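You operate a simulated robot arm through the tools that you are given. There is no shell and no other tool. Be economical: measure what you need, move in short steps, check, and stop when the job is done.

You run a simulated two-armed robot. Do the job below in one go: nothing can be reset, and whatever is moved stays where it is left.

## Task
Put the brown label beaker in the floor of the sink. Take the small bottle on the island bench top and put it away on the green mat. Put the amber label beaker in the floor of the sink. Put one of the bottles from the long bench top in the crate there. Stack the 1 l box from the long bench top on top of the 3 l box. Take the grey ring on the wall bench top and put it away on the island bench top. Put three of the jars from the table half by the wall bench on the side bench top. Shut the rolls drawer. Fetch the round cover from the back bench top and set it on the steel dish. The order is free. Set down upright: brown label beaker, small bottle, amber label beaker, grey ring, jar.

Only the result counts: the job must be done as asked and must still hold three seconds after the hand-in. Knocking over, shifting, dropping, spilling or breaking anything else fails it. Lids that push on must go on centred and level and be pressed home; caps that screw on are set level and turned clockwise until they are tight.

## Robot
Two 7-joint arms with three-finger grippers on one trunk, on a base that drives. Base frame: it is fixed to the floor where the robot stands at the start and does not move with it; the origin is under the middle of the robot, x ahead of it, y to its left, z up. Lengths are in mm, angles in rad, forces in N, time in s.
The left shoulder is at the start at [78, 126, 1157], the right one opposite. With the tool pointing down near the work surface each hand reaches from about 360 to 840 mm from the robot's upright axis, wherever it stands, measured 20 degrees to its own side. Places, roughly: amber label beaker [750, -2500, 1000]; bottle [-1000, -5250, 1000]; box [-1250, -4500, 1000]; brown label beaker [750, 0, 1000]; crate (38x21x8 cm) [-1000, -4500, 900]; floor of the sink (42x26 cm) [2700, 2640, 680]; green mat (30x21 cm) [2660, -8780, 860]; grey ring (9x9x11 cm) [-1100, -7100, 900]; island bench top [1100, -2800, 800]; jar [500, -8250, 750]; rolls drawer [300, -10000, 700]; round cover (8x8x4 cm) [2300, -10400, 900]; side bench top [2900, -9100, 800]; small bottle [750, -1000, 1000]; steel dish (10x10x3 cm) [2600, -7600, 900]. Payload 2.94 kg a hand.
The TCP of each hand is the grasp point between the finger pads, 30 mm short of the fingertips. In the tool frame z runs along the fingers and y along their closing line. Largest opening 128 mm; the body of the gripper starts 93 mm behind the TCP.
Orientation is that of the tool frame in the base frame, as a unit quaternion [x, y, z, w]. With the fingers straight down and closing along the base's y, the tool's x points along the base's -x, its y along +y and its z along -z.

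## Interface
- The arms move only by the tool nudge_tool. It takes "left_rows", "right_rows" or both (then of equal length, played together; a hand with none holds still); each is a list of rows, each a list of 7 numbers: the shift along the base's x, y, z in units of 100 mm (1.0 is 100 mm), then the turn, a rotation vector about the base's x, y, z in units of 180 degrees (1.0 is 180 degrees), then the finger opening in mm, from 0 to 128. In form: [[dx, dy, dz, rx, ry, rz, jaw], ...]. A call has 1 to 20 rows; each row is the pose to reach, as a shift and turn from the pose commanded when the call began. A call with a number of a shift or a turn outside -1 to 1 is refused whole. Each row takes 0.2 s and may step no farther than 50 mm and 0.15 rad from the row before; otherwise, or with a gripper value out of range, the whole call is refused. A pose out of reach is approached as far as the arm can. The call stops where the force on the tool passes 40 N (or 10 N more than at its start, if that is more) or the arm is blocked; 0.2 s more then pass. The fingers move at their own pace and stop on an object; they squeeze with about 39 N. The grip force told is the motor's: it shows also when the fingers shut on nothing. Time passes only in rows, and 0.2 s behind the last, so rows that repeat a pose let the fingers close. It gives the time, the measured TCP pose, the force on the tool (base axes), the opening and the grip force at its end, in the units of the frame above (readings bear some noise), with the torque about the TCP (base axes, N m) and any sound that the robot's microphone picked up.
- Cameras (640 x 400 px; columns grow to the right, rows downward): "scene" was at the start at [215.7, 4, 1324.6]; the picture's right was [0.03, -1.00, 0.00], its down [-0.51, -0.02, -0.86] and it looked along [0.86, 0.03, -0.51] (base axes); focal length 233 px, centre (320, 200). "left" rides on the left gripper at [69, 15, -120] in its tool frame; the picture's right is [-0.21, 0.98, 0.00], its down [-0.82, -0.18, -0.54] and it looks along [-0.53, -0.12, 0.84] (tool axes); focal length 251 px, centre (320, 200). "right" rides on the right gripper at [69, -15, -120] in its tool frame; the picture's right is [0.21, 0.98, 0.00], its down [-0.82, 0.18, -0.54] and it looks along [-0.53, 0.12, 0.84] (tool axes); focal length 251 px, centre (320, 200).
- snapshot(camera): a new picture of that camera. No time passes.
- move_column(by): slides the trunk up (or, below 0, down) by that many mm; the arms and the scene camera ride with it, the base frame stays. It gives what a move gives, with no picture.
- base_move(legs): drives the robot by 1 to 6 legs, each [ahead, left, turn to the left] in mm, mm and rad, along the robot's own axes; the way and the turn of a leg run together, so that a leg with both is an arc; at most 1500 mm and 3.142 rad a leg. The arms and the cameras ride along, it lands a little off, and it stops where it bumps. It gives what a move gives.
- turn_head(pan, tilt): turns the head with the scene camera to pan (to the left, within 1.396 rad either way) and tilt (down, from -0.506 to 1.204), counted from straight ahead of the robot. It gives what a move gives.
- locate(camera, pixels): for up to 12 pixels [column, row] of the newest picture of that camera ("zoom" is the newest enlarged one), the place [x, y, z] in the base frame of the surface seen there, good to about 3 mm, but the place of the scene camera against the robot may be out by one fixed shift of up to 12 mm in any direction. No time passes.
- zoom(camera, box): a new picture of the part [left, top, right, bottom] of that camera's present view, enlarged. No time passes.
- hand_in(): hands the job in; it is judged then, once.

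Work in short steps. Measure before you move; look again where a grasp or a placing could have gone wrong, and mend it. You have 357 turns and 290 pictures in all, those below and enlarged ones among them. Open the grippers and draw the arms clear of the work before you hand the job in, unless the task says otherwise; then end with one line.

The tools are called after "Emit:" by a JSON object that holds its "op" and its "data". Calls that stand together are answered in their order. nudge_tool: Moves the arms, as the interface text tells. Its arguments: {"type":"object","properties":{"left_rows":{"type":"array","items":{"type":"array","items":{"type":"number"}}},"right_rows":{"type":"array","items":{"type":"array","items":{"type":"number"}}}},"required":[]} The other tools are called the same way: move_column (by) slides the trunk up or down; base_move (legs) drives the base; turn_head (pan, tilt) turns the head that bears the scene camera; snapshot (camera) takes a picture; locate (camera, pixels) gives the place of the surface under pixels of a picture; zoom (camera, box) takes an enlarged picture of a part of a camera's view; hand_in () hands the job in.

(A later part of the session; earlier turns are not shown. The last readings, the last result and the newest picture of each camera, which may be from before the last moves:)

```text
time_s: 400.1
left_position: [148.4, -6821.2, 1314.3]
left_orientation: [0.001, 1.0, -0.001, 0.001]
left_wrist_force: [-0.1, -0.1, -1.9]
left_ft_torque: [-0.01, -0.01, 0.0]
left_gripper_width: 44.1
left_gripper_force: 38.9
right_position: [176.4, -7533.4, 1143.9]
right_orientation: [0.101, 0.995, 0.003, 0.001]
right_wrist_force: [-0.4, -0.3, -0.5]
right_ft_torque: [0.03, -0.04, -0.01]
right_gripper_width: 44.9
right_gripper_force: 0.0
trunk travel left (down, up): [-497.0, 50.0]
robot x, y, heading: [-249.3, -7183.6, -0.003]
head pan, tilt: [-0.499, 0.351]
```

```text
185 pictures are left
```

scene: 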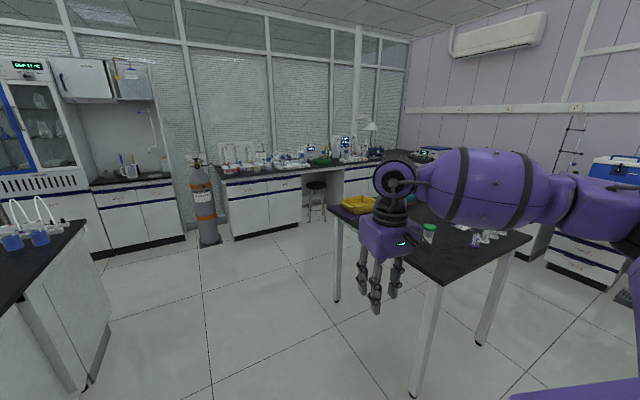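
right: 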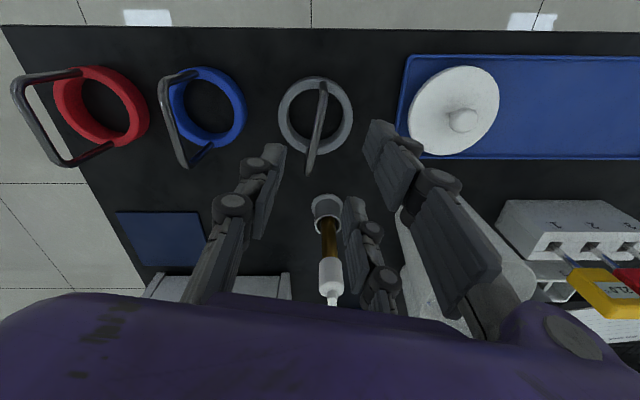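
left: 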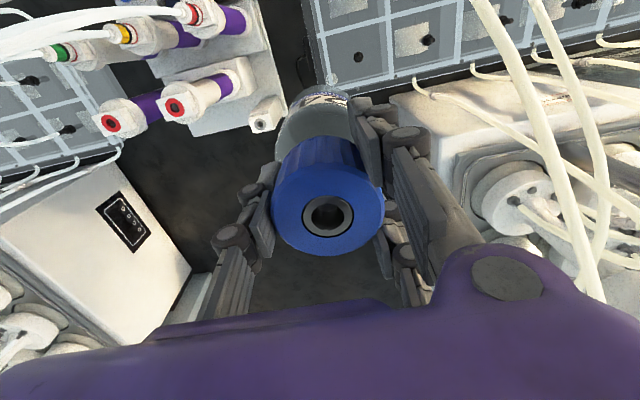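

I measure the table's corners, the side bench front and the cylinder.

Emit:
{"op": "locate", "data": {"camera": "scene", "pixels": [[440, 283], [525, 243], [337, 208], [430, 235], [480, 240], [493, 238], [358, 205], [200, 240], [230, 235], [302, 220], [225, 175], [590, 270]]}}

Emit:
{"op": "zoom", "data": {"camera": "scene", "box": [320, 160, 560, 300]}}

```text
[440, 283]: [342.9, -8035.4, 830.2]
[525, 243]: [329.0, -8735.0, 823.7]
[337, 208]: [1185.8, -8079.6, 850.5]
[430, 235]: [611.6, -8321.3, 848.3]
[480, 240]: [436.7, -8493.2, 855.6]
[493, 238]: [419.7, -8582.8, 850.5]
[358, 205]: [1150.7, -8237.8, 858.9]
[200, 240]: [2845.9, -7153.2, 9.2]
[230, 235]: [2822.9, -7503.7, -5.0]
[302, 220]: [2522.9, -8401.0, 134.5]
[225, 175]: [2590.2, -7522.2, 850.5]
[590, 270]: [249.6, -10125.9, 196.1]
```

```text
2.67 times, centred on (440, 230) of scene
```

zoom: 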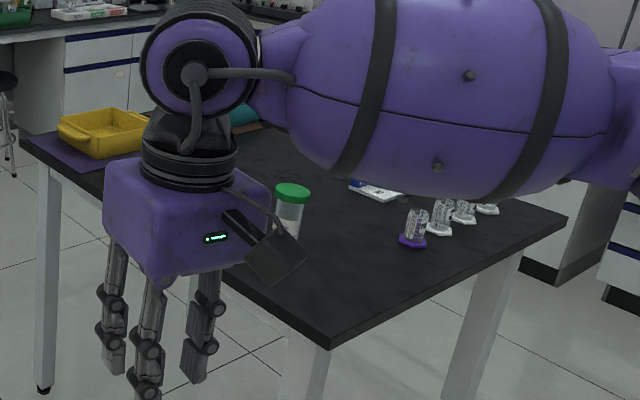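

The table spans x 330–1190, y −8035…−8740, top z 848; I see small tubes and a green-capped jar. I drive 1050 mm further right to face it.

Emit:
{"op": "base_move", "data": {"legs": [[0, -1050, 0.01]]}}

Emit:
{"op": "turn_head", "data": {"pan": -0.1, "tilt": 0.5}}

Emit:
{"op": "snapshot", "data": {"camera": "scene"}}

```text
time_s: 409.6
left_position: [147.1, -7853.1, 1314.4]
left_orientation: [-0.005, 1.0, -0.001, 0.001]
left_wrist_force: [-0.1, -0.4, -2.0]
left_ft_torque: [-0.04, 0.0, 0.0]
left_gripper_width: 43.8
left_gripper_force: 38.8
right_position: [183.0, -8563.9, 1142.9]
right_orientation: [0.095, 0.995, 0.003, 0.001]
right_wrist_force: [0.7, 0.6, 0.5]
right_ft_torque: [-0.01, 0.0, 0.02]
right_gripper_width: 45.0
right_gripper_force: 0.1
trunk travel left (down, up): [-497.0, 50.0]
robot x, y, heading: [-248.5, -8222.7, 0.013]
head pan, tilt: [-0.499, 0.351]
```

```text
time_s: 410.4
left_position: [146.7, -7852.8, 1314.3]
left_orientation: [-0.006, 1.0, 0.0, 0.001]
left_wrist_force: [0.2, 0.2, -2.0]
left_ft_torque: [0.02, 0.0, -0.01]
left_gripper_width: 43.9
left_gripper_force: 38.8
right_position: [183.4, -8563.9, 1142.8]
right_orientation: [0.094, 0.996, 0.004, 0.001]
right_wrist_force: [0.2, -0.2, -0.4]
right_ft_torque: [0.01, 0.01, 0.0]
right_gripper_width: 45.1
right_gripper_force: 0.0
trunk travel left (down, up): [-497.0, 50.0]
robot x, y, heading: [-245.5, -8221.4, 0.006]
head pan, tilt: [-0.099, 0.499]
```

```text
183 pictures are left
```

scene: 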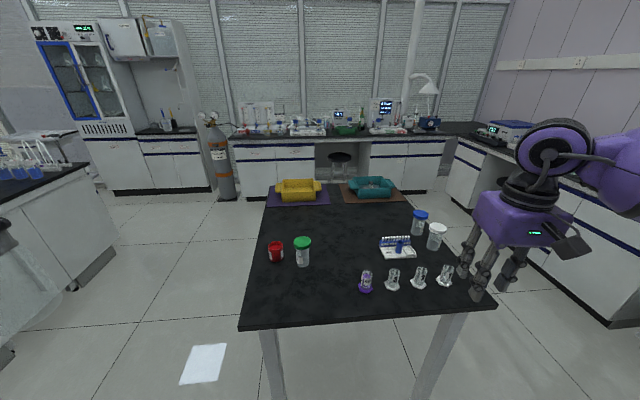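

I zoom on the table's near half.

Emit:
{"op": "zoom", "data": {"camera": "scene", "box": [240, 190, 480, 320]}}

Emit:
{"op": "locate", "data": {"camera": "scene", "pixels": [[276, 243], [276, 262], [302, 241], [303, 265], [419, 213], [418, 235], [437, 227], [434, 250], [247, 325], [480, 303], [269, 187], [400, 245]]}}

```text
2.67 times, centred on (360, 255) of scene
```

zoom: 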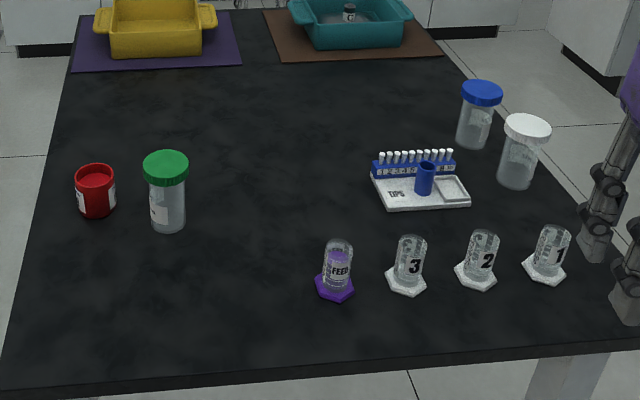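

```text
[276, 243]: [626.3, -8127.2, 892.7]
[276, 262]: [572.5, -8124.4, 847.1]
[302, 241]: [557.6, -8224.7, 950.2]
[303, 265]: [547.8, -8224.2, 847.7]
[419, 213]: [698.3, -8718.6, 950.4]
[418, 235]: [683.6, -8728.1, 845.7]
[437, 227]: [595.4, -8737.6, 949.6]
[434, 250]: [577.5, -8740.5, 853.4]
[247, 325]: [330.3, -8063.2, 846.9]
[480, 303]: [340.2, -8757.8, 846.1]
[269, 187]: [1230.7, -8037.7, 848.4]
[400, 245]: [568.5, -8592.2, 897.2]
```

Three lidded jars stand on the near half: green (557,-8225), blue (692,-8722), white (590,-8738), each ≈103 tall. I take the blue one with the right hand first.

Emit:
{"op": "base_move", "data": {"legs": [[0, -200, -0.01], [325, 0, 0]]}}

Emit:
{"op": "snapshot", "data": {"camera": "right"}}

```text
time_s: 414.6
left_position: [474.5, -8058.7, 1313.8]
left_orientation: [0.001, 1.0, 0.0, 0.001]
left_wrist_force: [-0.3, -0.2, -1.8]
left_ft_torque: [0.03, -0.03, 0.0]
left_gripper_width: 44.0
left_gripper_force: 39.2
right_position: [501.9, -8772.1, 1143.6]
right_orientation: [0.101, 0.995, 0.004, 0.001]
right_wrist_force: [0.7, 0.0, 0.2]
right_ft_torque: [-0.02, -0.03, 0.02]
right_gripper_width: 44.9
right_gripper_force: 0.0
trunk travel left (down, up): [-497.0, 50.0]
robot x, y, heading: [79.7, -8425.6, -0.004]
head pan, tilt: [-0.099, 0.499]
```

```text
181 pictures are left
```

right: 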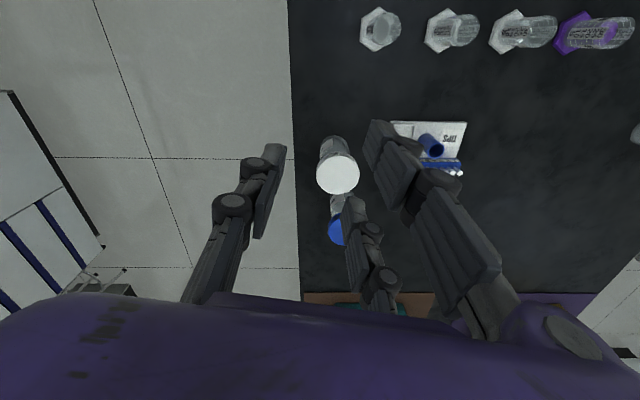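

I locate both caps.

Emit:
{"op": "locate", "data": {"camera": "right", "pixels": [[338, 173], [318, 173], [358, 175], [333, 225], [336, 238], [328, 230]]}}

```text
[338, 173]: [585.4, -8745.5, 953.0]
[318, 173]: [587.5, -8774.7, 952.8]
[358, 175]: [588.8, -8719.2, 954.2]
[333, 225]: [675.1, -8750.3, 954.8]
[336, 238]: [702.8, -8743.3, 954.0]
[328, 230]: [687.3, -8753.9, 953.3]
```

White cap centre (586,-8746), Ø≈56, top z 953. It is nearest, so I take it now: move over and descend.

Emit:
{"op": "nudge_tool", "data": {"right_rows": [[0.3, 0.1, 0, 0, 0, 0, 90], [0.6, 0.2, 0, 0, 0, 0, 90], [0.84, 0.26, -0.3, 0, 0, 0, 90], [0.84, 0.26, -0.7, 0, 0, 0, 90], [0.84, 0.26, -1.0, 0, 0, 0, 90]]}}

Emit:
{"op": "snapshot", "data": {"camera": "right"}}

```text
time_s: 415.8
left_position: [475.5, -8059.8, 1314.4]
left_orientation: [0.001, 1.0, 0.001, 0.001]
left_wrist_force: [0.6, -0.1, -2.2]
left_ft_torque: [0.06, 0.04, 0.01]
left_gripper_width: 44.0
left_gripper_force: 38.6
right_position: [587.3, -8747.2, 1044.7]
right_orientation: [0.1, 0.995, 0.002, 0.001]
right_wrist_force: [0.7, -1.0, 0.0]
right_ft_torque: [0.01, 0.03, 0.06]
right_gripper_width: 89.9
right_gripper_force: 0.1
trunk travel left (down, up): [-497.0, 50.0]
robot x, y, heading: [77.4, -8422.9, -0.003]
head pan, tilt: [-0.099, 0.499]
```

```text
180 pictures are left
```

right: 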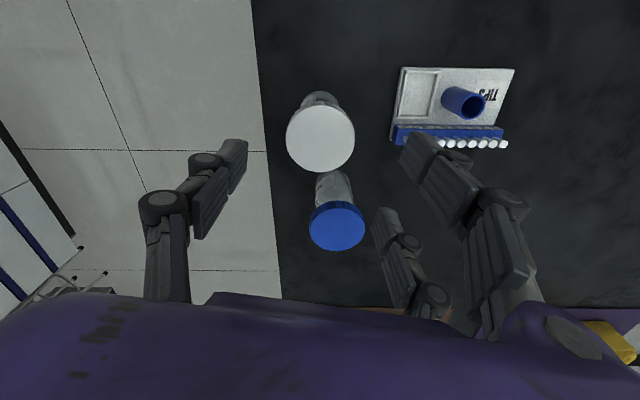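

Aligned. I also locate the blue cap now, then lower to z≈940 and grip.

Emit:
{"op": "locate", "data": {"camera": "right", "pixels": [[337, 225], [312, 225], [363, 228], [320, 138]]}}

Emit:
{"op": "nudge_tool", "data": {"right_rows": [[0, 0, -0.4, 0, 0, 0, 90], [0, 0, -0.8, 0, 0, 0, 90], [0, 0, -1.0, 0, 0, 0, 90], [0, 0, -1.0, 0, 0, 0, 90]]}}

Emit:
{"op": "nudge_tool", "data": {"right_rows": [[0, 0, -0.05, 0, 0, 0, 90], [0, 0, -0.05, 0, 0, 0, 60], [0, 0, -0.05, 0, 0, 0, 40], [0, 0, -0.05, 0, 0, 0, 40], [0, 0, 0.2, 0, 0, 0, 40], [0, 0, 0.6, 0, 0, 0, 40], [0, 0, 1.0, 0, 0, 0, 40]]}}

Emit:
{"op": "snapshot", "data": {"camera": "right"}}

```text
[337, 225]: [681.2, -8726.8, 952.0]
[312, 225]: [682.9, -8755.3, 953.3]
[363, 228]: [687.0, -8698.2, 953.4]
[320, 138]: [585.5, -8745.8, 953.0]
```

```text
time_s: 416.8
left_position: [475.6, -8062.2, 1314.6]
left_orientation: [0.001, 1.0, 0.0, 0.0]
left_wrist_force: [0.2, 0.0, -2.1]
left_ft_torque: [-0.03, 0.02, -0.04]
left_gripper_width: 44.3
left_gripper_force: 38.5
right_position: [585.2, -8746.8, 943.1]
right_orientation: [0.101, 0.995, 0.002, 0.001]
right_wrist_force: [0.6, 0.3, 0.3]
right_ft_torque: [0.0, -0.01, -0.04]
right_gripper_width: 89.9
right_gripper_force: 0.1
trunk travel left (down, up): [-497.0, 50.0]
robot x, y, heading: [78.0, -8426.0, -0.006]
head pan, tilt: [-0.099, 0.499]
```

```text
time_s: 418.4
left_position: [477.4, -8060.3, 1314.2]
left_orientation: [0.0, 1.0, 0.0, 0.001]
left_wrist_force: [0.4, 0.0, -1.8]
left_ft_torque: [0.0, 0.0, 0.03]
left_gripper_width: 44.1
left_gripper_force: 38.6
right_position: [585.9, -8747.3, 1041.7]
right_orientation: [0.099, 0.995, 0.003, -0.001]
right_wrist_force: [-0.1, -0.2, -0.9]
right_ft_torque: [-0.01, -0.01, 0.02]
right_gripper_width: 51.2
right_gripper_force: 39.4
trunk travel left (down, up): [-497.0, 50.0]
robot x, y, heading: [75.5, -8426.6, -0.001]
head pan, tilt: [-0.099, 0.499]
```

```text
179 pictures are left
```

right: 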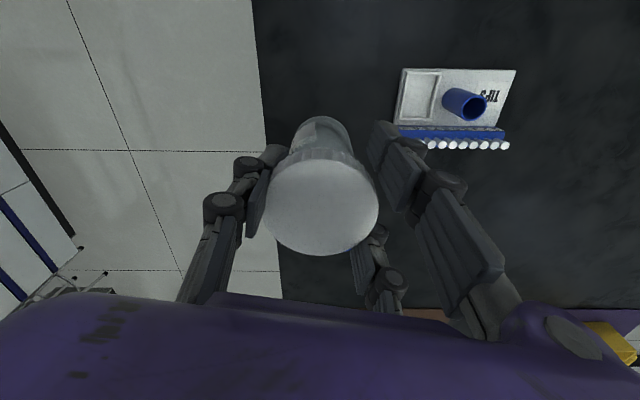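

The white jar is held (bottom = TCP−91). I raise it, back out, and drive around the north of the table to x≈1850.

Emit:
{"op": "nudge_tool", "data": {"right_rows": [[-0.2, 0, 0.4, 0, 0, 0, 40], [-0.5, 0, 0.7, 0, 0, 0, 40], [-0.8, 0, 1.0, 0, 0, 0, 40], [-1.0, 0, 1.0, 0, 0, 0, 40]]}}

Emit:
{"op": "base_move", "data": {"legs": [[-320, 0, 0], [0, 1150, 0], [1050, 0, 0], [1050, 0, 0]]}}

Emit:
{"op": "turn_head", "data": {"pan": -0.6, "tilt": 0.4}}

Emit:
{"op": "snapshot", "data": {"camera": "scene"}}

```text
time_s: 419.4
left_position: [475.6, -8060.3, 1315.1]
left_orientation: [0.001, 1.0, 0.0, 0.001]
left_wrist_force: [-0.5, 0.4, -2.1]
left_ft_torque: [-0.01, -0.03, 0.01]
left_gripper_width: 44.0
left_gripper_force: 38.9
right_position: [485.3, -8749.8, 1144.3]
right_orientation: [0.102, 0.995, 0.004, 0.0]
right_wrist_force: [-0.4, 0.6, -1.2]
right_ft_torque: [-0.05, 0.03, 0.0]
right_gripper_width: 51.2
right_gripper_force: 38.5
trunk travel left (down, up): [-497.0, 50.0]
robot x, y, heading: [79.6, -8423.6, -0.004]
head pan, tilt: [-0.099, 0.499]
```

```text
time_s: 441.4
left_position: [2228.6, -6885.9, 1313.8]
left_orientation: [-0.005, 1.0, 0.001, 0.001]
left_wrist_force: [-0.6, -0.3, -2.0]
left_ft_torque: [0.0, -0.02, -0.01]
left_gripper_width: 44.2
left_gripper_force: 39.1
right_position: [2248.4, -7573.6, 1144.2]
right_orientation: [0.093, 0.996, 0.003, 0.0]
right_wrist_force: [-0.6, 0.4, -1.2]
right_ft_torque: [0.0, -0.01, 0.0]
right_gripper_width: 48.7
right_gripper_force: 38.8
trunk travel left (down, up): [-497.0, 50.0]
robot x, y, heading: [1835.1, -7255.9, 0.006]
head pan, tilt: [-0.099, 0.499]
```

```text
time_s: 442.3
left_position: [2229.2, -6885.9, 1313.9]
left_orientation: [-0.005, 1.0, 0.001, 0.001]
left_wrist_force: [0.3, 0.0, -2.1]
left_ft_torque: [0.0, 0.01, -0.04]
left_gripper_width: 44.2
left_gripper_force: 38.9
right_position: [2248.2, -7572.9, 1142.9]
right_orientation: [0.095, 0.996, 0.004, 0.001]
right_wrist_force: [0.7, 0.1, -2.4]
right_ft_torque: [-0.01, -0.02, 0.01]
right_gripper_width: 48.6
right_gripper_force: 39.4
trunk travel left (down, up): [-497.0, 50.0]
robot x, y, heading: [1832.9, -7256.0, 0.01]
head pan, tilt: [-0.6, 0.4]
```

```text
178 pictures are left
```

scene: 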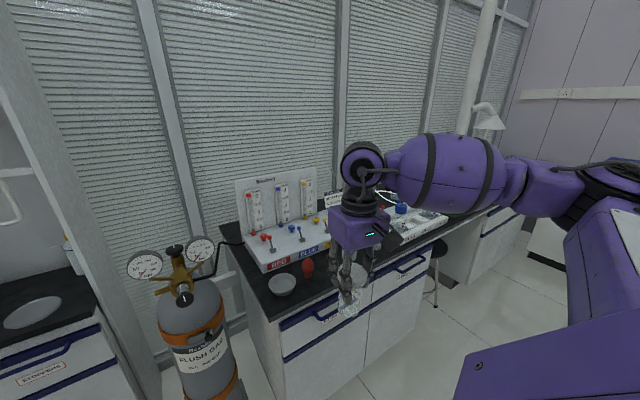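

The right grip width changed from 51.2 to 48.7, so I check the jar in the hand.

Emit:
{"op": "snapshot", "data": {"camera": "right"}}

Emit:
{"op": "snapshot", "data": {"camera": "left"}}

```text
177 pictures are left
```

right: 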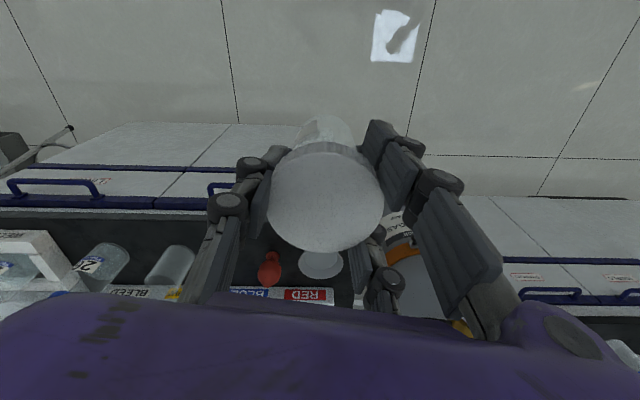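

```text
176 pictures are left
```

left: 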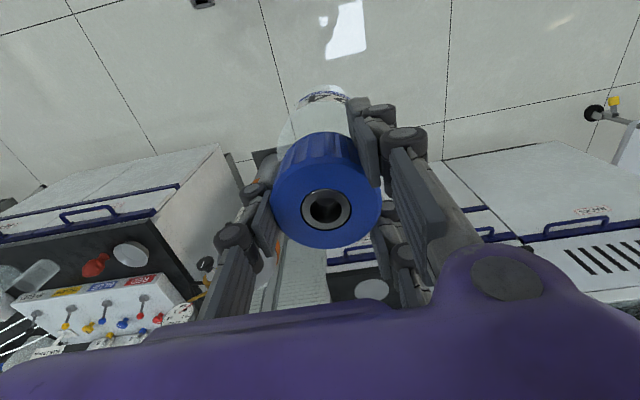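

Both items are still held properly. I locate the stool, then continue to the right.

Emit:
{"op": "locate", "data": {"camera": "scene", "pixels": [[438, 250], [432, 300], [282, 283], [270, 320], [420, 280], [308, 268], [500, 240], [185, 300]]}}

Emit:
{"op": "base_move", "data": {"legs": [[0, -900, -0.01], [0, -600, 0]]}}

Emit:
{"op": "turn_head", "data": {"pan": -0.2, "tilt": 0.45}}

Emit:
{"op": "snapshot", "data": {"camera": "scene"}}

```text
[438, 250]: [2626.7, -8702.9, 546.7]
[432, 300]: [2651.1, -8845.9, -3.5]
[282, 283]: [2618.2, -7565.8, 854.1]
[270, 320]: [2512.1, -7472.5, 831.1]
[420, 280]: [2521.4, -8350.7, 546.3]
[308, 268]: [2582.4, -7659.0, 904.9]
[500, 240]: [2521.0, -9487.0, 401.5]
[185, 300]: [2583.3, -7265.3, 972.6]
```

```text
time_s: 455.9
left_position: [2242.9, -8380.9, 1314.5]
left_orientation: [-0.007, 1.0, 0.0, 0.0]
left_wrist_force: [0.3, -0.3, -2.2]
left_ft_torque: [0.01, -0.01, 0.0]
left_gripper_width: 44.1
left_gripper_force: 38.5
right_position: [2264.6, -9067.6, 1144.0]
right_orientation: [0.092, 0.996, 0.003, 0.0]
right_wrist_force: [-0.2, -0.2, -0.9]
right_ft_torque: [-0.01, 0.03, 0.01]
right_gripper_width: 48.2
right_gripper_force: 38.6
trunk travel left (down, up): [-497.0, 50.0]
robot x, y, heading: [1848.6, -8748.8, 0.009]
head pan, tilt: [-0.6, 0.4]
```

```text
time_s: 456.7
left_position: [2243.3, -8380.8, 1315.1]
left_orientation: [-0.007, 1.0, -0.001, 0.001]
left_wrist_force: [0.3, 1.0, -2.7]
left_ft_torque: [0.0, 0.02, -0.02]
left_gripper_width: 43.7
left_gripper_force: 39.4
right_position: [2264.2, -9068.3, 1142.6]
right_orientation: [0.093, 0.996, 0.004, 0.0]
right_wrist_force: [-0.6, -0.6, -1.2]
right_ft_torque: [0.0, -0.02, 0.01]
right_gripper_width: 48.4
right_gripper_force: 39.4
trunk travel left (down, up): [-497.0, 50.0]
robot x, y, heading: [1849.9, -8749.0, 0.016]
head pan, tilt: [-0.201, 0.45]
```

```text
175 pictures are left
```

scene: 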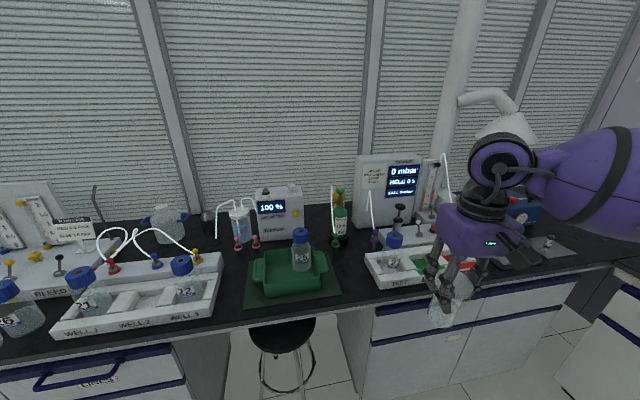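

The green mat is at (292,285), with a green tray and a similar bottle on it. I zoom and measure.

Emit:
{"op": "zoom", "data": {"camera": "scene", "box": [200, 190, 420, 330]}}

Emit:
{"op": "locate", "data": {"camera": "scene", "pixels": [[245, 308], [250, 260], [340, 296], [328, 252], [270, 305], [300, 303], [257, 275], [320, 258], [301, 235], [300, 268], [262, 290], [320, 290]]}}

```text
2.86 times, centred on (310, 260) of scene
```

zoom: 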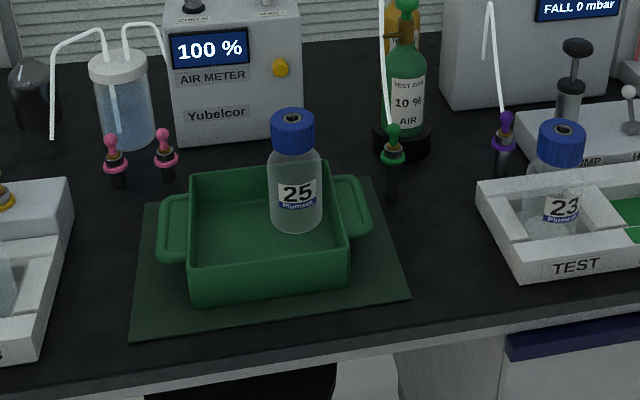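

```text
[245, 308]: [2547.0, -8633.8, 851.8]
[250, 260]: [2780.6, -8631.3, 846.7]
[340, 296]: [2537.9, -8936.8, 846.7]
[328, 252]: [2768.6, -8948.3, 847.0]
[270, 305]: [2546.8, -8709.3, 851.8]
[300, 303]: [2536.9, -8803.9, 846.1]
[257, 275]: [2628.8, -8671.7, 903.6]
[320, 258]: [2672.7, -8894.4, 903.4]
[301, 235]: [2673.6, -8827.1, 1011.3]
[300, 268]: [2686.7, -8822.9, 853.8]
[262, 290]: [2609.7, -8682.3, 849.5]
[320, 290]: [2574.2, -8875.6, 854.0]
```

The mat spans x≈2545–2755, y≈-8633…-8945; the tray leaves a free patch at the mat's front right corner, about (2578,-8912). I move to robot y≈-9210 for the left hand.

Emit:
{"op": "base_move", "data": {"legs": [[0, -460, -0.01], [110, 0, 0]]}}

Emit:
{"op": "turn_head", "data": {"pan": 0.1, "tilt": 0.55}}

Emit:
{"op": "snapshot", "data": {"camera": "scene"}}

Emit:
{"op": "snapshot", "data": {"camera": "left"}}

```text
time_s: 462.1
left_position: [2357.4, -8847.2, 1315.4]
left_orientation: [-0.003, 1.0, 0.001, 0.0]
left_wrist_force: [-0.1, -0.2, -2.4]
left_ft_torque: [-0.01, 0.0, -0.02]
left_gripper_width: 44.3
left_gripper_force: 38.6
right_position: [2375.2, -9534.3, 1144.9]
right_orientation: [0.097, 0.995, 0.002, 0.002]
right_wrist_force: [-0.9, -1.0, -1.5]
right_ft_torque: [0.01, 0.0, 0.04]
right_gripper_width: 48.1
right_gripper_force: 39.0
trunk travel left (down, up): [-497.0, 50.0]
robot x, y, heading: [1967.2, -9215.6, 0.006]
head pan, tilt: [-0.201, 0.45]
```

```text
time_s: 462.9
left_position: [2358.5, -8847.4, 1313.9]
left_orientation: [-0.005, 1.0, 0.0, 0.0]
left_wrist_force: [0.4, -0.3, -2.2]
left_ft_torque: [-0.05, 0.03, -0.02]
left_gripper_width: 44.2
left_gripper_force: 39.1
right_position: [2376.0, -9535.3, 1142.3]
right_orientation: [0.096, 0.995, 0.003, 0.0]
right_wrist_force: [0.0, 0.0, -1.4]
right_ft_torque: [-0.01, 0.02, -0.03]
right_gripper_width: 48.5
right_gripper_force: 38.9
trunk travel left (down, up): [-497.0, 50.0]
robot x, y, heading: [1963.8, -9217.4, 0.009]
head pan, tilt: [0.099, 0.55]
```

```text
173 pictures are left
```

scene: 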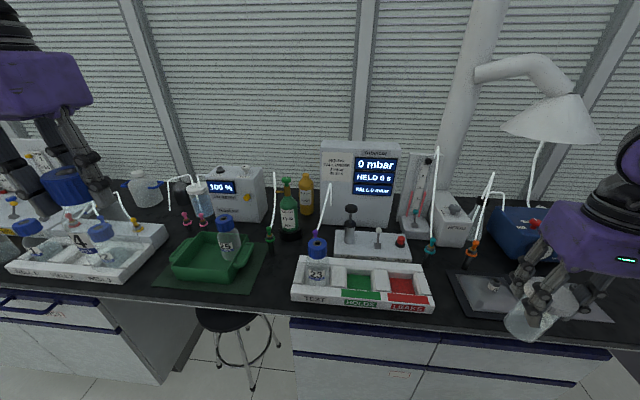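

```text
172 pictures are left
```

left: 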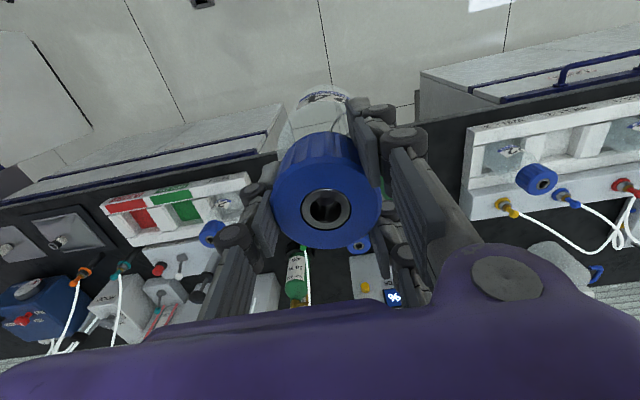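

I measure the held bottle's cap height and zoom on the mat corner.

Emit:
{"op": "locate", "data": {"camera": "left", "pixels": [[300, 190], [355, 200], [327, 235], [320, 150], [325, 95]]}}

Emit:
{"op": "zoom", "data": {"camera": "scene", "box": [140, 210, 320, 320]}}

```text
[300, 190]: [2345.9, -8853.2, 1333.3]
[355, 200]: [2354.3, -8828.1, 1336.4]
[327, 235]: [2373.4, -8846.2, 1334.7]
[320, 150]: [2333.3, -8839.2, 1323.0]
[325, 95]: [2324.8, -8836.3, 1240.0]
```

```text
3.56 times, centred on (230, 265) of scene
```

zoom: 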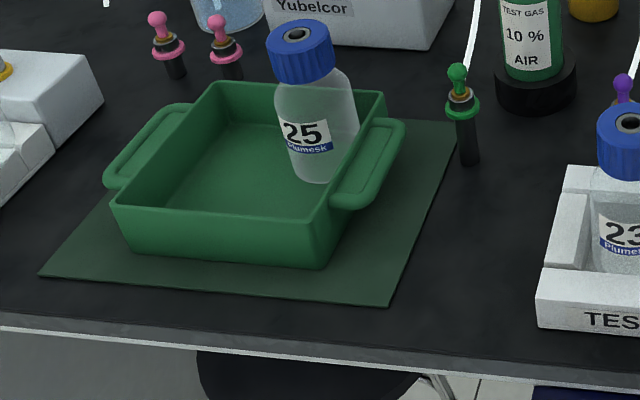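

Emit:
{"op": "locate", "data": {"camera": "zoom", "pixels": [[385, 300], [320, 268], [45, 274], [440, 150], [367, 268], [345, 205], [380, 215], [400, 150], [340, 285], [395, 262], [545, 320], [340, 250]]}}

```text
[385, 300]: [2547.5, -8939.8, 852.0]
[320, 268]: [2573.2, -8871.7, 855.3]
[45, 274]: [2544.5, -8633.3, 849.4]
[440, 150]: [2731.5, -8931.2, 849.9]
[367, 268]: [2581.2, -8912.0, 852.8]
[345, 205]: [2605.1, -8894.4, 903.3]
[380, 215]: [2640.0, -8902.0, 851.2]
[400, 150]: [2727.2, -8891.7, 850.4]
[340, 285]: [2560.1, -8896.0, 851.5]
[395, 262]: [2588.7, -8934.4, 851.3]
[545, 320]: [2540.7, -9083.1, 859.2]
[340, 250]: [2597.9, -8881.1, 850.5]
```

Target for the bottle: (2572,-8911), clear of the tray handle; contact expected at TCP≈991. I move over it in steps.

Emit:
{"op": "nudge_tool", "data": {"left_rows": [[0.4, -0.15, 0, 0, 0, 0, 40], [0.8, -0.3, -0.1, 0, 0, 0, 40], [1.0, -0.5, -0.4, 0, 0, 0, 40], [1.0, -0.64, -0.8, 0, 0, 0, 40]]}}

Emit:
{"op": "nudge_tool", "data": {"left_rows": [[0.4, 0, -0.2, 0, 0, 0, 40], [0.8, 0, -0.4, 0, 0, 0, 40], [1.0, 0, -0.8, 0, 0, 0, 40], [1.0, 0, -1.0, 0, 0, 0, 40]]}}

Emit:
{"op": "snapshot", "data": {"camera": "left"}}

Emit:
{"op": "zoom", "data": {"camera": "scene", "box": [140, 190, 320, 320]}}

```text
time_s: 463.9
left_position: [2458.9, -8912.6, 1233.9]
left_orientation: [-0.003, 1.0, -0.001, 0.0]
left_wrist_force: [-0.6, 0.1, -3.4]
left_ft_torque: [-0.04, -0.01, 0.01]
left_gripper_width: 43.9
left_gripper_force: 38.6
right_position: [2376.5, -9534.2, 1142.4]
right_orientation: [0.096, 0.995, 0.002, 0.0]
right_wrist_force: [-0.7, 0.2, -0.5]
right_ft_torque: [0.0, 0.02, 0.0]
right_gripper_width: 48.5
right_gripper_force: 39.1
trunk travel left (down, up): [-497.0, 50.0]
robot x, y, heading: [1963.0, -9214.1, 0.003]
head pan, tilt: [0.099, 0.55]
```

```text
time_s: 464.9
left_position: [2558.9, -8910.3, 1131.7]
left_orientation: [-0.003, 1.0, -0.001, 0.001]
left_wrist_force: [0.5, -0.8, -2.4]
left_ft_torque: [0.0, 0.0, -0.02]
left_gripper_width: 43.9
left_gripper_force: 38.9
right_position: [2375.7, -9534.8, 1142.4]
right_orientation: [0.095, 0.995, 0.003, 0.0]
right_wrist_force: [-0.9, -0.8, -1.4]
right_ft_torque: [-0.02, 0.0, -0.03]
right_gripper_width: 48.5
right_gripper_force: 39.1
trunk travel left (down, up): [-497.0, 50.0]
robot x, y, heading: [1964.9, -9215.4, 0.002]
head pan, tilt: [0.099, 0.55]
```

```text
170 pictures are left
```

left: 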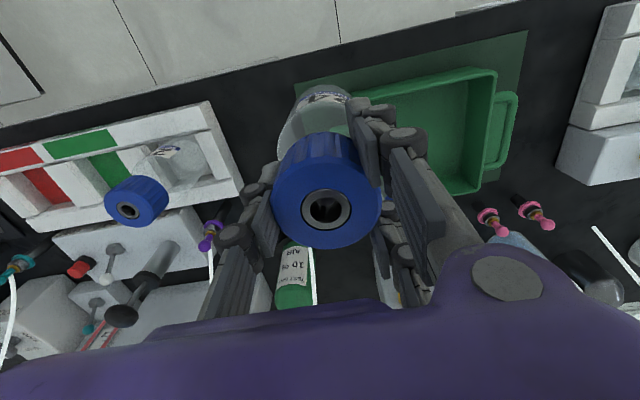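

```text
3.08 times, centred on (230, 255) of scene
```

zoom: 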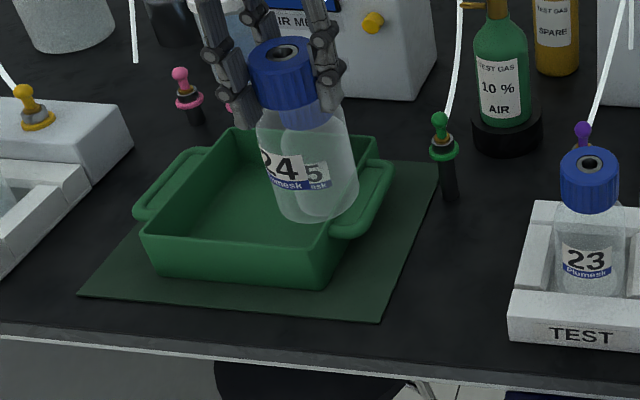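

I use the left wrist camera to fix the mat's front edge and corner, and the tray.

Emit:
{"op": "locate", "data": {"camera": "left", "pixels": [[300, 87], [310, 85], [400, 65], [520, 38], [352, 95], [298, 100], [420, 90], [490, 75], [360, 88]]}}

```text
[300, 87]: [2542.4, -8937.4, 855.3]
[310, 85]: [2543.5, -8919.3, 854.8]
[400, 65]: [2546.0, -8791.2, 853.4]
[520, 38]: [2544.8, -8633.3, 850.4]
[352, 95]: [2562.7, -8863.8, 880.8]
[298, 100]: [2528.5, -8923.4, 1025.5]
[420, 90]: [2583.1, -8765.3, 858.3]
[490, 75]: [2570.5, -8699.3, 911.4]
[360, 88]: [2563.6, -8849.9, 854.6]
```

Consistent. I descend at (2573,-8910) to 15 mm above contact and check.

Emit:
{"op": "nudge_tool", "data": {"left_rows": [[0.14, 0, 0, 0, 0, 0, 40], [0.14, 0, -0.4, 0, 0, 0, 40], [0.14, 0, -0.8, 0, 0, 0, 40], [0.14, 0, -1.0, 0, 0, 0, 40]]}}

Emit:
{"op": "zoom", "data": {"camera": "scene", "box": [140, 190, 320, 320]}}

Emit:
{"op": "snapshot", "data": {"camera": "left"}}

```text
time_s: 465.9
left_position: [2573.7, -8912.2, 1051.8]
left_orientation: [-0.004, 1.0, -0.001, 0.008]
left_wrist_force: [-8.6, -1.5, 23.2]
left_ft_torque: [0.69, 0.82, 0.21]
left_gripper_width: 44.5
left_gripper_force: 39.3
right_position: [2373.6, -9535.1, 1144.2]
right_orientation: [0.096, 0.995, 0.003, 0.002]
right_wrist_force: [-0.3, -0.3, -0.9]
right_ft_torque: [-0.03, 0.05, -0.01]
right_gripper_width: 48.1
right_gripper_force: 38.7
trunk travel left (down, up): [-497.0, 50.0]
robot x, y, heading: [1966.2, -9216.2, 0.01]
head pan, tilt: [0.099, 0.55]
stopped in row 4 (left hand): the force on the tool passed its limit at 47 N (the readings are from after the stop); the commanded pose is now the measured one
```

```text
3.08 times, centred on (230, 255) of scene
```

zoom: 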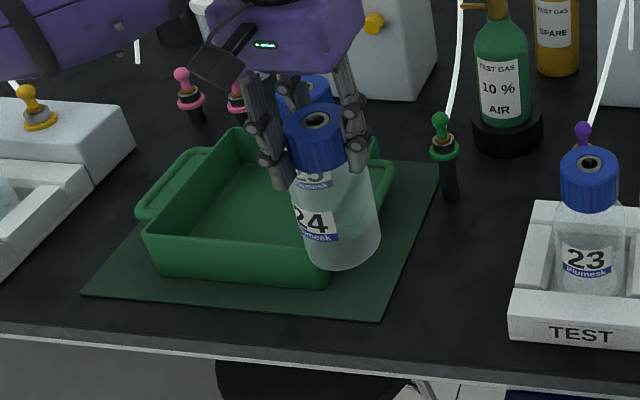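

```text
167 pictures are left
```

left: 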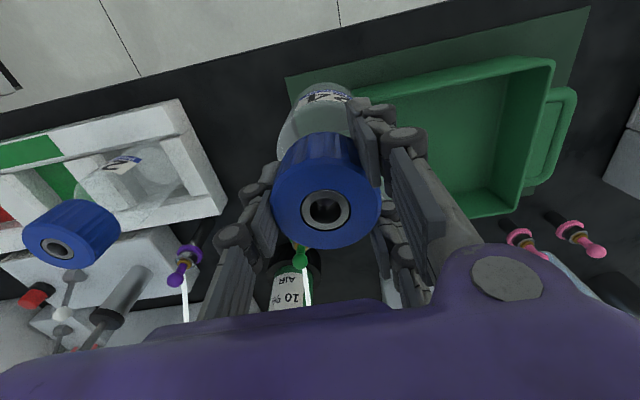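

The bottle touched the tray's handle (it is ≈62 mm wide, more than I assumed). I lift 60 mm and inspect tray and bottle.

Emit:
{"op": "nudge_tool", "data": {"left_rows": [[0, 0, 0.3, 0, 0, 0, 40], [0, 0, 0.6, 0, 0, 0, 40]]}}

Emit:
{"op": "zoom", "data": {"camera": "scene", "box": [140, 170, 320, 320]}}

Emit:
{"op": "snapshot", "data": {"camera": "left"}}

Emit:
{"op": "locate", "data": {"camera": "left", "pixels": [[278, 195], [376, 200], [345, 190], [327, 235], [300, 87], [360, 95], [320, 100], [520, 90], [548, 70], [495, 200]]}}

```text
time_s: 466.5
left_position: [2574.9, -8911.2, 1104.4]
left_orientation: [-0.004, 1.0, 0.0, 0.006]
left_wrist_force: [-0.7, -0.6, -2.9]
left_ft_torque: [0.02, -0.04, -0.02]
left_gripper_width: 44.6
left_gripper_force: 38.5
right_position: [2374.7, -9535.1, 1143.6]
right_orientation: [0.096, 0.995, 0.003, 0.0]
right_wrist_force: [-0.6, 0.5, -1.0]
right_ft_torque: [0.03, -0.03, -0.02]
right_gripper_width: 48.4
right_gripper_force: 38.7
trunk travel left (down, up): [-497.0, 50.0]
robot x, y, heading: [1963.1, -9214.9, 0.002]
head pan, tilt: [0.099, 0.55]
```

```text
2.67 times, centred on (230, 245) of scene
```

zoom: 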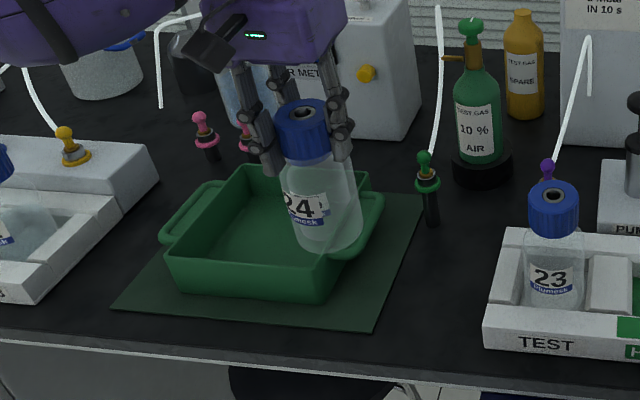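

```text
165 pictures are left
```

left: 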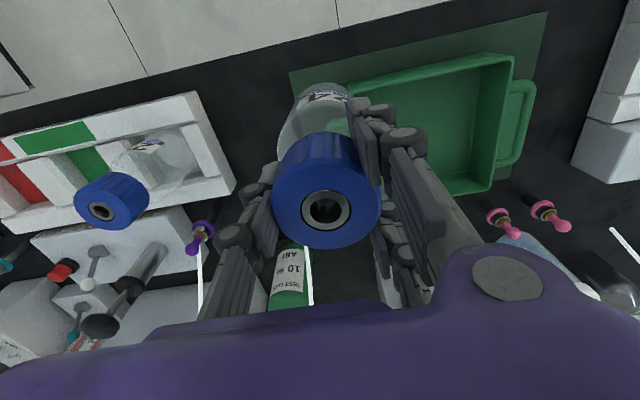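

```text
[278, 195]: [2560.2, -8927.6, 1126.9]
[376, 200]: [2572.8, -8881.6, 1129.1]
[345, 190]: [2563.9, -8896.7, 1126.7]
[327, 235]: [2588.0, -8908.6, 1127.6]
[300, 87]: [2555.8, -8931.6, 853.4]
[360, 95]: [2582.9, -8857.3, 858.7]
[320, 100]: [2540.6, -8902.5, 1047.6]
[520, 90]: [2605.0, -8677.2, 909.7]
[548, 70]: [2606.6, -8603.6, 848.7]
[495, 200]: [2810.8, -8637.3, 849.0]
```

Tray and mat look unmoved; the bottle hangs straight. I shift to (2567,-8909) and lower slowly past the handle height.

Emit:
{"op": "nudge_tool", "data": {"left_rows": [[-0.08, 0.02, 0, 0, 0, 0, 40], [-0.08, 0.02, -0.3, 0, 0, 0, 40], [-0.08, 0.02, -0.45, 0, 0, 0, 40], [-0.08, 0.02, -0.5, 0, 0, 0, 40], [-0.08, 0.02, -0.55, 0, 0, 0, 40], [-0.08, 0.02, -0.6, 0, 0, 0, 40]]}}

Emit:
{"op": "zoom", "data": {"camera": "scene", "box": [180, 210, 280, 310]}}

```text
time_s: 467.9
left_position: [2566.3, -8907.7, 1051.4]
left_orientation: [-0.005, 1.0, 0.002, 0.01]
left_wrist_force: [-3.5, 2.1, 25.8]
left_ft_torque: [1.13, 0.42, 0.11]
left_gripper_width: 44.2
left_gripper_force: 38.9
right_position: [2374.6, -9534.4, 1145.6]
right_orientation: [0.095, 0.995, 0.004, 0.002]
right_wrist_force: [-0.1, 0.5, -1.1]
right_ft_torque: [0.01, -0.02, 0.0]
right_gripper_width: 48.3
right_gripper_force: 39.1
trunk travel left (down, up): [-497.0, 50.0]
robot x, y, heading: [1964.5, -9213.5, 0.004]
head pan, tilt: [0.099, 0.55]
```

```text
4.00 times, centred on (230, 260) of scene
```

zoom: 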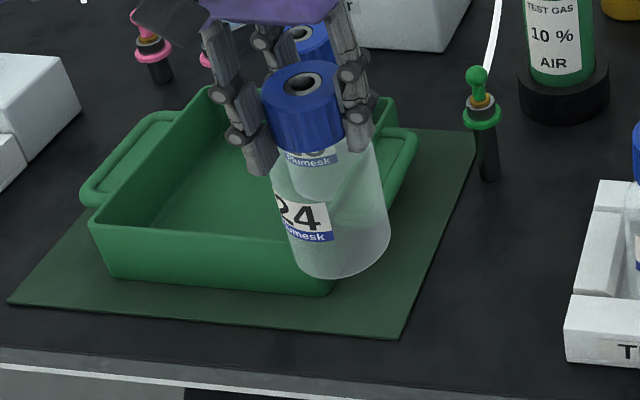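

Torque shows contact on the tray side (+y, ≈32 mm from centre): the flared rim. I rise 15 mm, shift 10 mm away (−y), and lower again.

Emit:
{"op": "nudge_tool", "data": {"left_rows": [[0, 0, 0.2, 0, 0, 0, 40], [0, -0.1, 0.2, 0, 0, 0, 40], [0, -0.1, 0.0, 0, 0, 0, 40], [0, -0.1, -0.05, 0, 0, 0, 40], [0, -0.1, -0.1, 0, 0, 0, 40], [0, -0.1, -0.15, 0, 0, 0, 40]]}}

```text
time_s: 469.3
left_position: [2568.2, -8920.0, 1028.7]
left_orientation: [-0.005, 1.0, 0.0, 0.006]
left_wrist_force: [-1.8, -1.7, -3.2]
left_ft_torque: [-0.14, 0.34, 0.01]
left_gripper_width: 44.3
left_gripper_force: 39.0
right_position: [2376.8, -9534.1, 1143.4]
right_orientation: [0.096, 0.995, 0.003, 0.001]
right_wrist_force: [-0.8, 0.0, -1.3]
right_ft_torque: [0.03, 0.03, -0.03]
right_gripper_width: 48.1
right_gripper_force: 38.9
trunk travel left (down, up): [-497.0, 50.0]
robot x, y, heading: [1965.9, -9215.1, 0.006]
head pan, tilt: [0.099, 0.55]
```

Past the rim with no load. I shift 3 mm towards the front and lower on.

Emit:
{"op": "nudge_tool", "data": {"left_rows": [[-0.04, 0, 0, 0, 0, 0, 40], [-0.04, 0, -0.15, 0, 0, 0, 40], [-0.04, 0, -0.25, 0, 0, 0, 40], [-0.04, 0, -0.32, 0, 0, 0, 40]]}}

Emit:
{"op": "zoom", "data": {"camera": "scene", "box": [180, 210, 280, 310]}}

```text
time_s: 470.3
left_position: [2564.5, -8918.5, 997.7]
left_orientation: [-0.005, 1.0, 0.0, 0.006]
left_wrist_force: [-0.9, -2.1, -1.9]
left_ft_torque: [-0.24, 0.04, -0.01]
left_gripper_width: 44.1
left_gripper_force: 38.7
right_position: [2376.9, -9534.7, 1143.5]
right_orientation: [0.096, 0.995, 0.003, 0.0]
right_wrist_force: [-0.2, -0.8, -1.1]
right_ft_torque: [-0.02, 0.01, -0.01]
right_gripper_width: 48.4
right_gripper_force: 38.9
trunk travel left (down, up): [-497.0, 50.0]
robot x, y, heading: [1962.8, -9215.5, 0.007]
head pan, tilt: [0.099, 0.55]
```

```text
4.00 times, centred on (230, 260) of scene
```

zoom: 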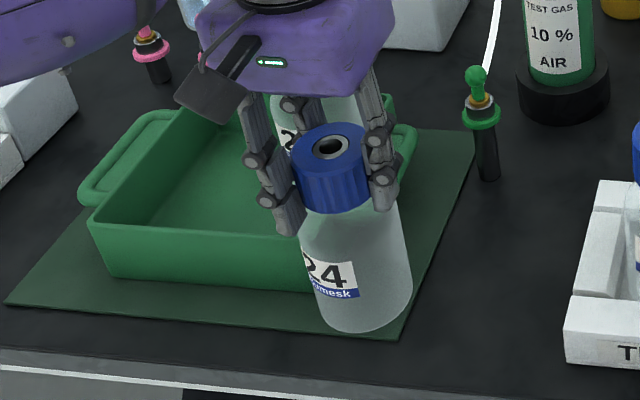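

Almost down. I ease 3 mm away from the tray rim and lower until contact.

Emit:
{"op": "nudge_tool", "data": {"left_rows": [[0, -0.03, 0, 0, 0, 0, 40], [0, -0.03, -0.03, 0, 0, 0, 40], [0, -0.03, -0.05, 0, 0, 0, 40], [0, -0.03, -0.05, 0, 0, 0, 40]]}}

```text
time_s: 471.3
left_position: [2564.3, -8921.9, 993.1]
left_orientation: [-0.005, 1.0, 0.0, 0.006]
left_wrist_force: [-0.2, -0.2, -1.7]
left_ft_torque: [-0.02, 0.04, -0.01]
left_gripper_width: 44.1
left_gripper_force: 38.8
right_position: [2377.1, -9535.2, 1142.9]
right_orientation: [0.096, 0.995, 0.002, 0.001]
right_wrist_force: [0.1, -0.5, -1.5]
right_ft_torque: [0.02, 0.02, -0.02]
right_gripper_width: 48.3
right_gripper_force: 38.8
trunk travel left (down, up): [-497.0, 50.0]
robot x, y, heading: [1967.3, -9216.6, 0.012]
head pan, tilt: [0.099, 0.55]
```

Emit:
{"op": "nudge_tool", "data": {"left_rows": [[0, 0, -0.015, 0, 0, 0, 40], [0, 0, -0.03, 0, 0, 0, 40], [0, 0, -0.03, 0, 0, 0, 40]]}}

```text
time_s: 472.1
left_position: [2564.2, -8921.8, 991.3]
left_orientation: [-0.005, 1.0, 0.0, 0.006]
left_wrist_force: [-1.1, 1.1, 2.0]
left_ft_torque: [0.0, 0.13, -0.02]
left_gripper_width: 44.3
left_gripper_force: 39.2
right_position: [2375.3, -9535.0, 1142.3]
right_orientation: [0.096, 0.995, 0.003, 0.0]
right_wrist_force: [-0.1, 0.4, -0.9]
right_ft_torque: [0.01, 0.01, 0.0]
right_gripper_width: 48.5
right_gripper_force: 39.4
trunk travel left (down, up): [-497.0, 50.0]
robot x, y, heading: [1963.2, -9211.6, 0.008]
head pan, tilt: [0.099, 0.55]
```

Contact. I release to 75 mm and rise.

Emit:
{"op": "nudge_tool", "data": {"left_rows": [[0, 0, 0, 0, 0, 0, 60], [0, 0, 0, 0, 0, 0, 75], [0, 0, 0, 0, 0, 0, 75], [0, 0, 0.4, 0, 0, 0, 75], [0, 0, 0.8, 0, 0, 0, 75], [-0.1, 0, 1.0, 0, 0, 0, 75]]}}

Emit:
{"op": "zoom", "data": {"camera": "scene", "box": [140, 190, 320, 320]}}

Emit:
{"op": "snapshot", "data": {"camera": "left"}}

```text
time_s: 473.5
left_position: [2552.3, -8923.5, 1091.5]
left_orientation: [-0.005, 1.0, -0.001, 0.006]
left_wrist_force: [-0.5, 0.1, 0.5]
left_ft_torque: [0.02, -0.03, -0.02]
left_gripper_width: 75.3
left_gripper_force: 0.0
right_position: [2376.2, -9534.0, 1143.6]
right_orientation: [0.096, 0.995, 0.002, 0.0]
right_wrist_force: [-0.2, 0.7, -2.0]
right_ft_torque: [-0.04, -0.01, 0.0]
right_gripper_width: 48.0
right_gripper_force: 39.1
trunk travel left (down, up): [-497.0, 50.0]
robot x, y, heading: [1965.1, -9217.2, 0.008]
head pan, tilt: [0.099, 0.55]
```

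```text
3.08 times, centred on (230, 255) of scene
```

zoom: 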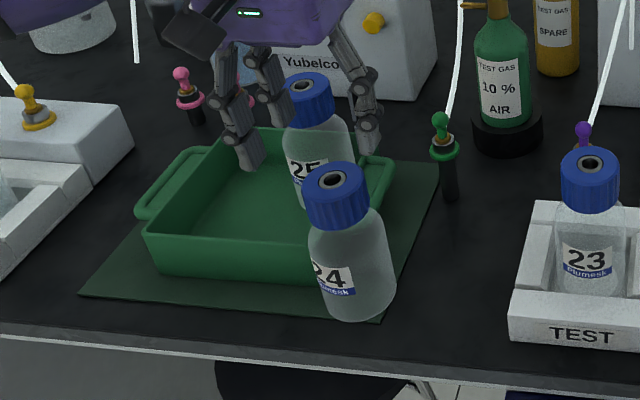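

```text
161 pictures are left
```

left: 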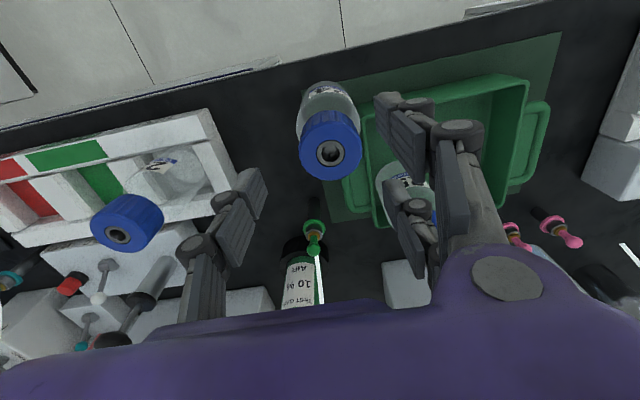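

Bottle 24 stands upright on the mat's corner, with tray and bottle 25 unmoved. I pull the left hand back and look right for free space on the side bench for the jars.

Emit:
{"op": "nudge_tool", "data": {"left_rows": [[-0.3, 0, 0.3, 0, 0, 0, 75], [-0.6, 0, 0.6, 0, 0, 0, 75], [-1.0, 0, 0.8, 0, 0, 0, 75]]}}

Emit:
{"op": "turn_head", "data": {"pan": -0.5, "tilt": 0.5}}

Emit:
{"op": "snapshot", "data": {"camera": "scene"}}

```text
time_s: 474.3
left_position: [2451.7, -8920.0, 1170.4]
left_orientation: [-0.005, 1.0, 0.0, 0.006]
left_wrist_force: [0.4, -0.8, 0.7]
left_ft_torque: [-0.03, -0.04, -0.01]
left_gripper_width: 75.1
left_gripper_force: 0.0
right_position: [2373.9, -9534.5, 1143.9]
right_orientation: [0.096, 0.995, 0.003, 0.001]
right_wrist_force: [-0.6, -0.4, -1.4]
right_ft_torque: [0.02, -0.01, 0.0]
right_gripper_width: 48.2
right_gripper_force: 39.4
trunk travel left (down, up): [-497.0, 50.0]
robot x, y, heading: [1965.9, -9215.4, 0.002]
head pan, tilt: [0.099, 0.55]
```

```text
time_s: 475.3
left_position: [2453.7, -8920.5, 1169.9]
left_orientation: [-0.005, 1.0, 0.0, 0.006]
left_wrist_force: [0.0, 0.6, -0.3]
left_ft_torque: [0.03, 0.01, 0.01]
left_gripper_width: 75.1
left_gripper_force: 0.1
right_position: [2375.4, -9534.9, 1142.4]
right_orientation: [0.095, 0.995, 0.002, 0.001]
right_wrist_force: [-0.3, -0.5, -1.4]
right_ft_torque: [0.0, 0.0, -0.02]
right_gripper_width: 48.3
right_gripper_force: 39.5
trunk travel left (down, up): [-497.0, 50.0]
robot x, y, heading: [1966.5, -9213.6, 0.012]
head pan, tilt: [-0.499, 0.499]
```

```text
160 pictures are left
```

scene: 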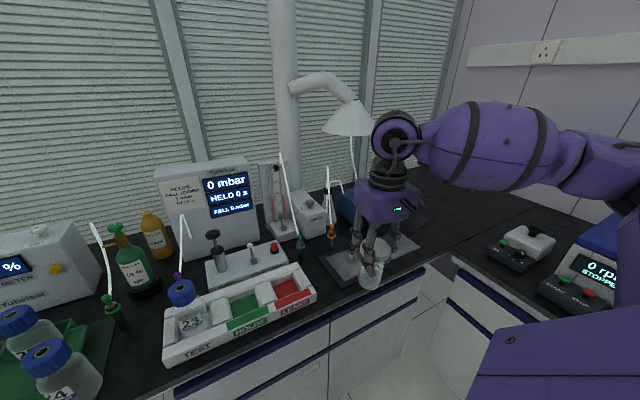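

There is free bench near (430,215). I measure it and the seam to the back bench.

Emit:
{"op": "locate", "data": {"camera": "scene", "pixels": [[425, 235], [430, 215], [450, 200], [480, 215], [425, 195], [450, 245], [415, 255], [520, 212], [400, 225], [340, 275], [540, 240], [325, 310]]}}

Emit:
{"op": "zoom", "data": {"camera": "scene", "box": [300, 150, 560, 310]}}

```text
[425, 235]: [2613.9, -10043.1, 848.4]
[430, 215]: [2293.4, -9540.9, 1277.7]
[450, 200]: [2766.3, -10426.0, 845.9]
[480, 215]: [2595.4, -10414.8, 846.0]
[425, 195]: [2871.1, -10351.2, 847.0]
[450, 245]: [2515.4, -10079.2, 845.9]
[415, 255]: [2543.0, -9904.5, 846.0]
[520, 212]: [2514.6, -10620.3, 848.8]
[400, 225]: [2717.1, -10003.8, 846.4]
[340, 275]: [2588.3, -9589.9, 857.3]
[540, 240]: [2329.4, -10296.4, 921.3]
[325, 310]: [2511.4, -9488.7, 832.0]
```

```text
2.46 times, centred on (430, 230) of scene
```

zoom: 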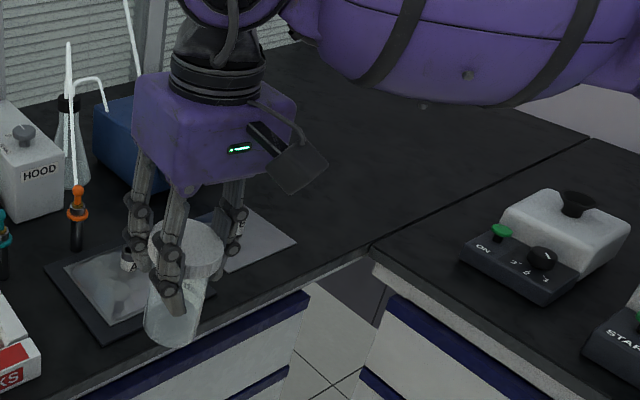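

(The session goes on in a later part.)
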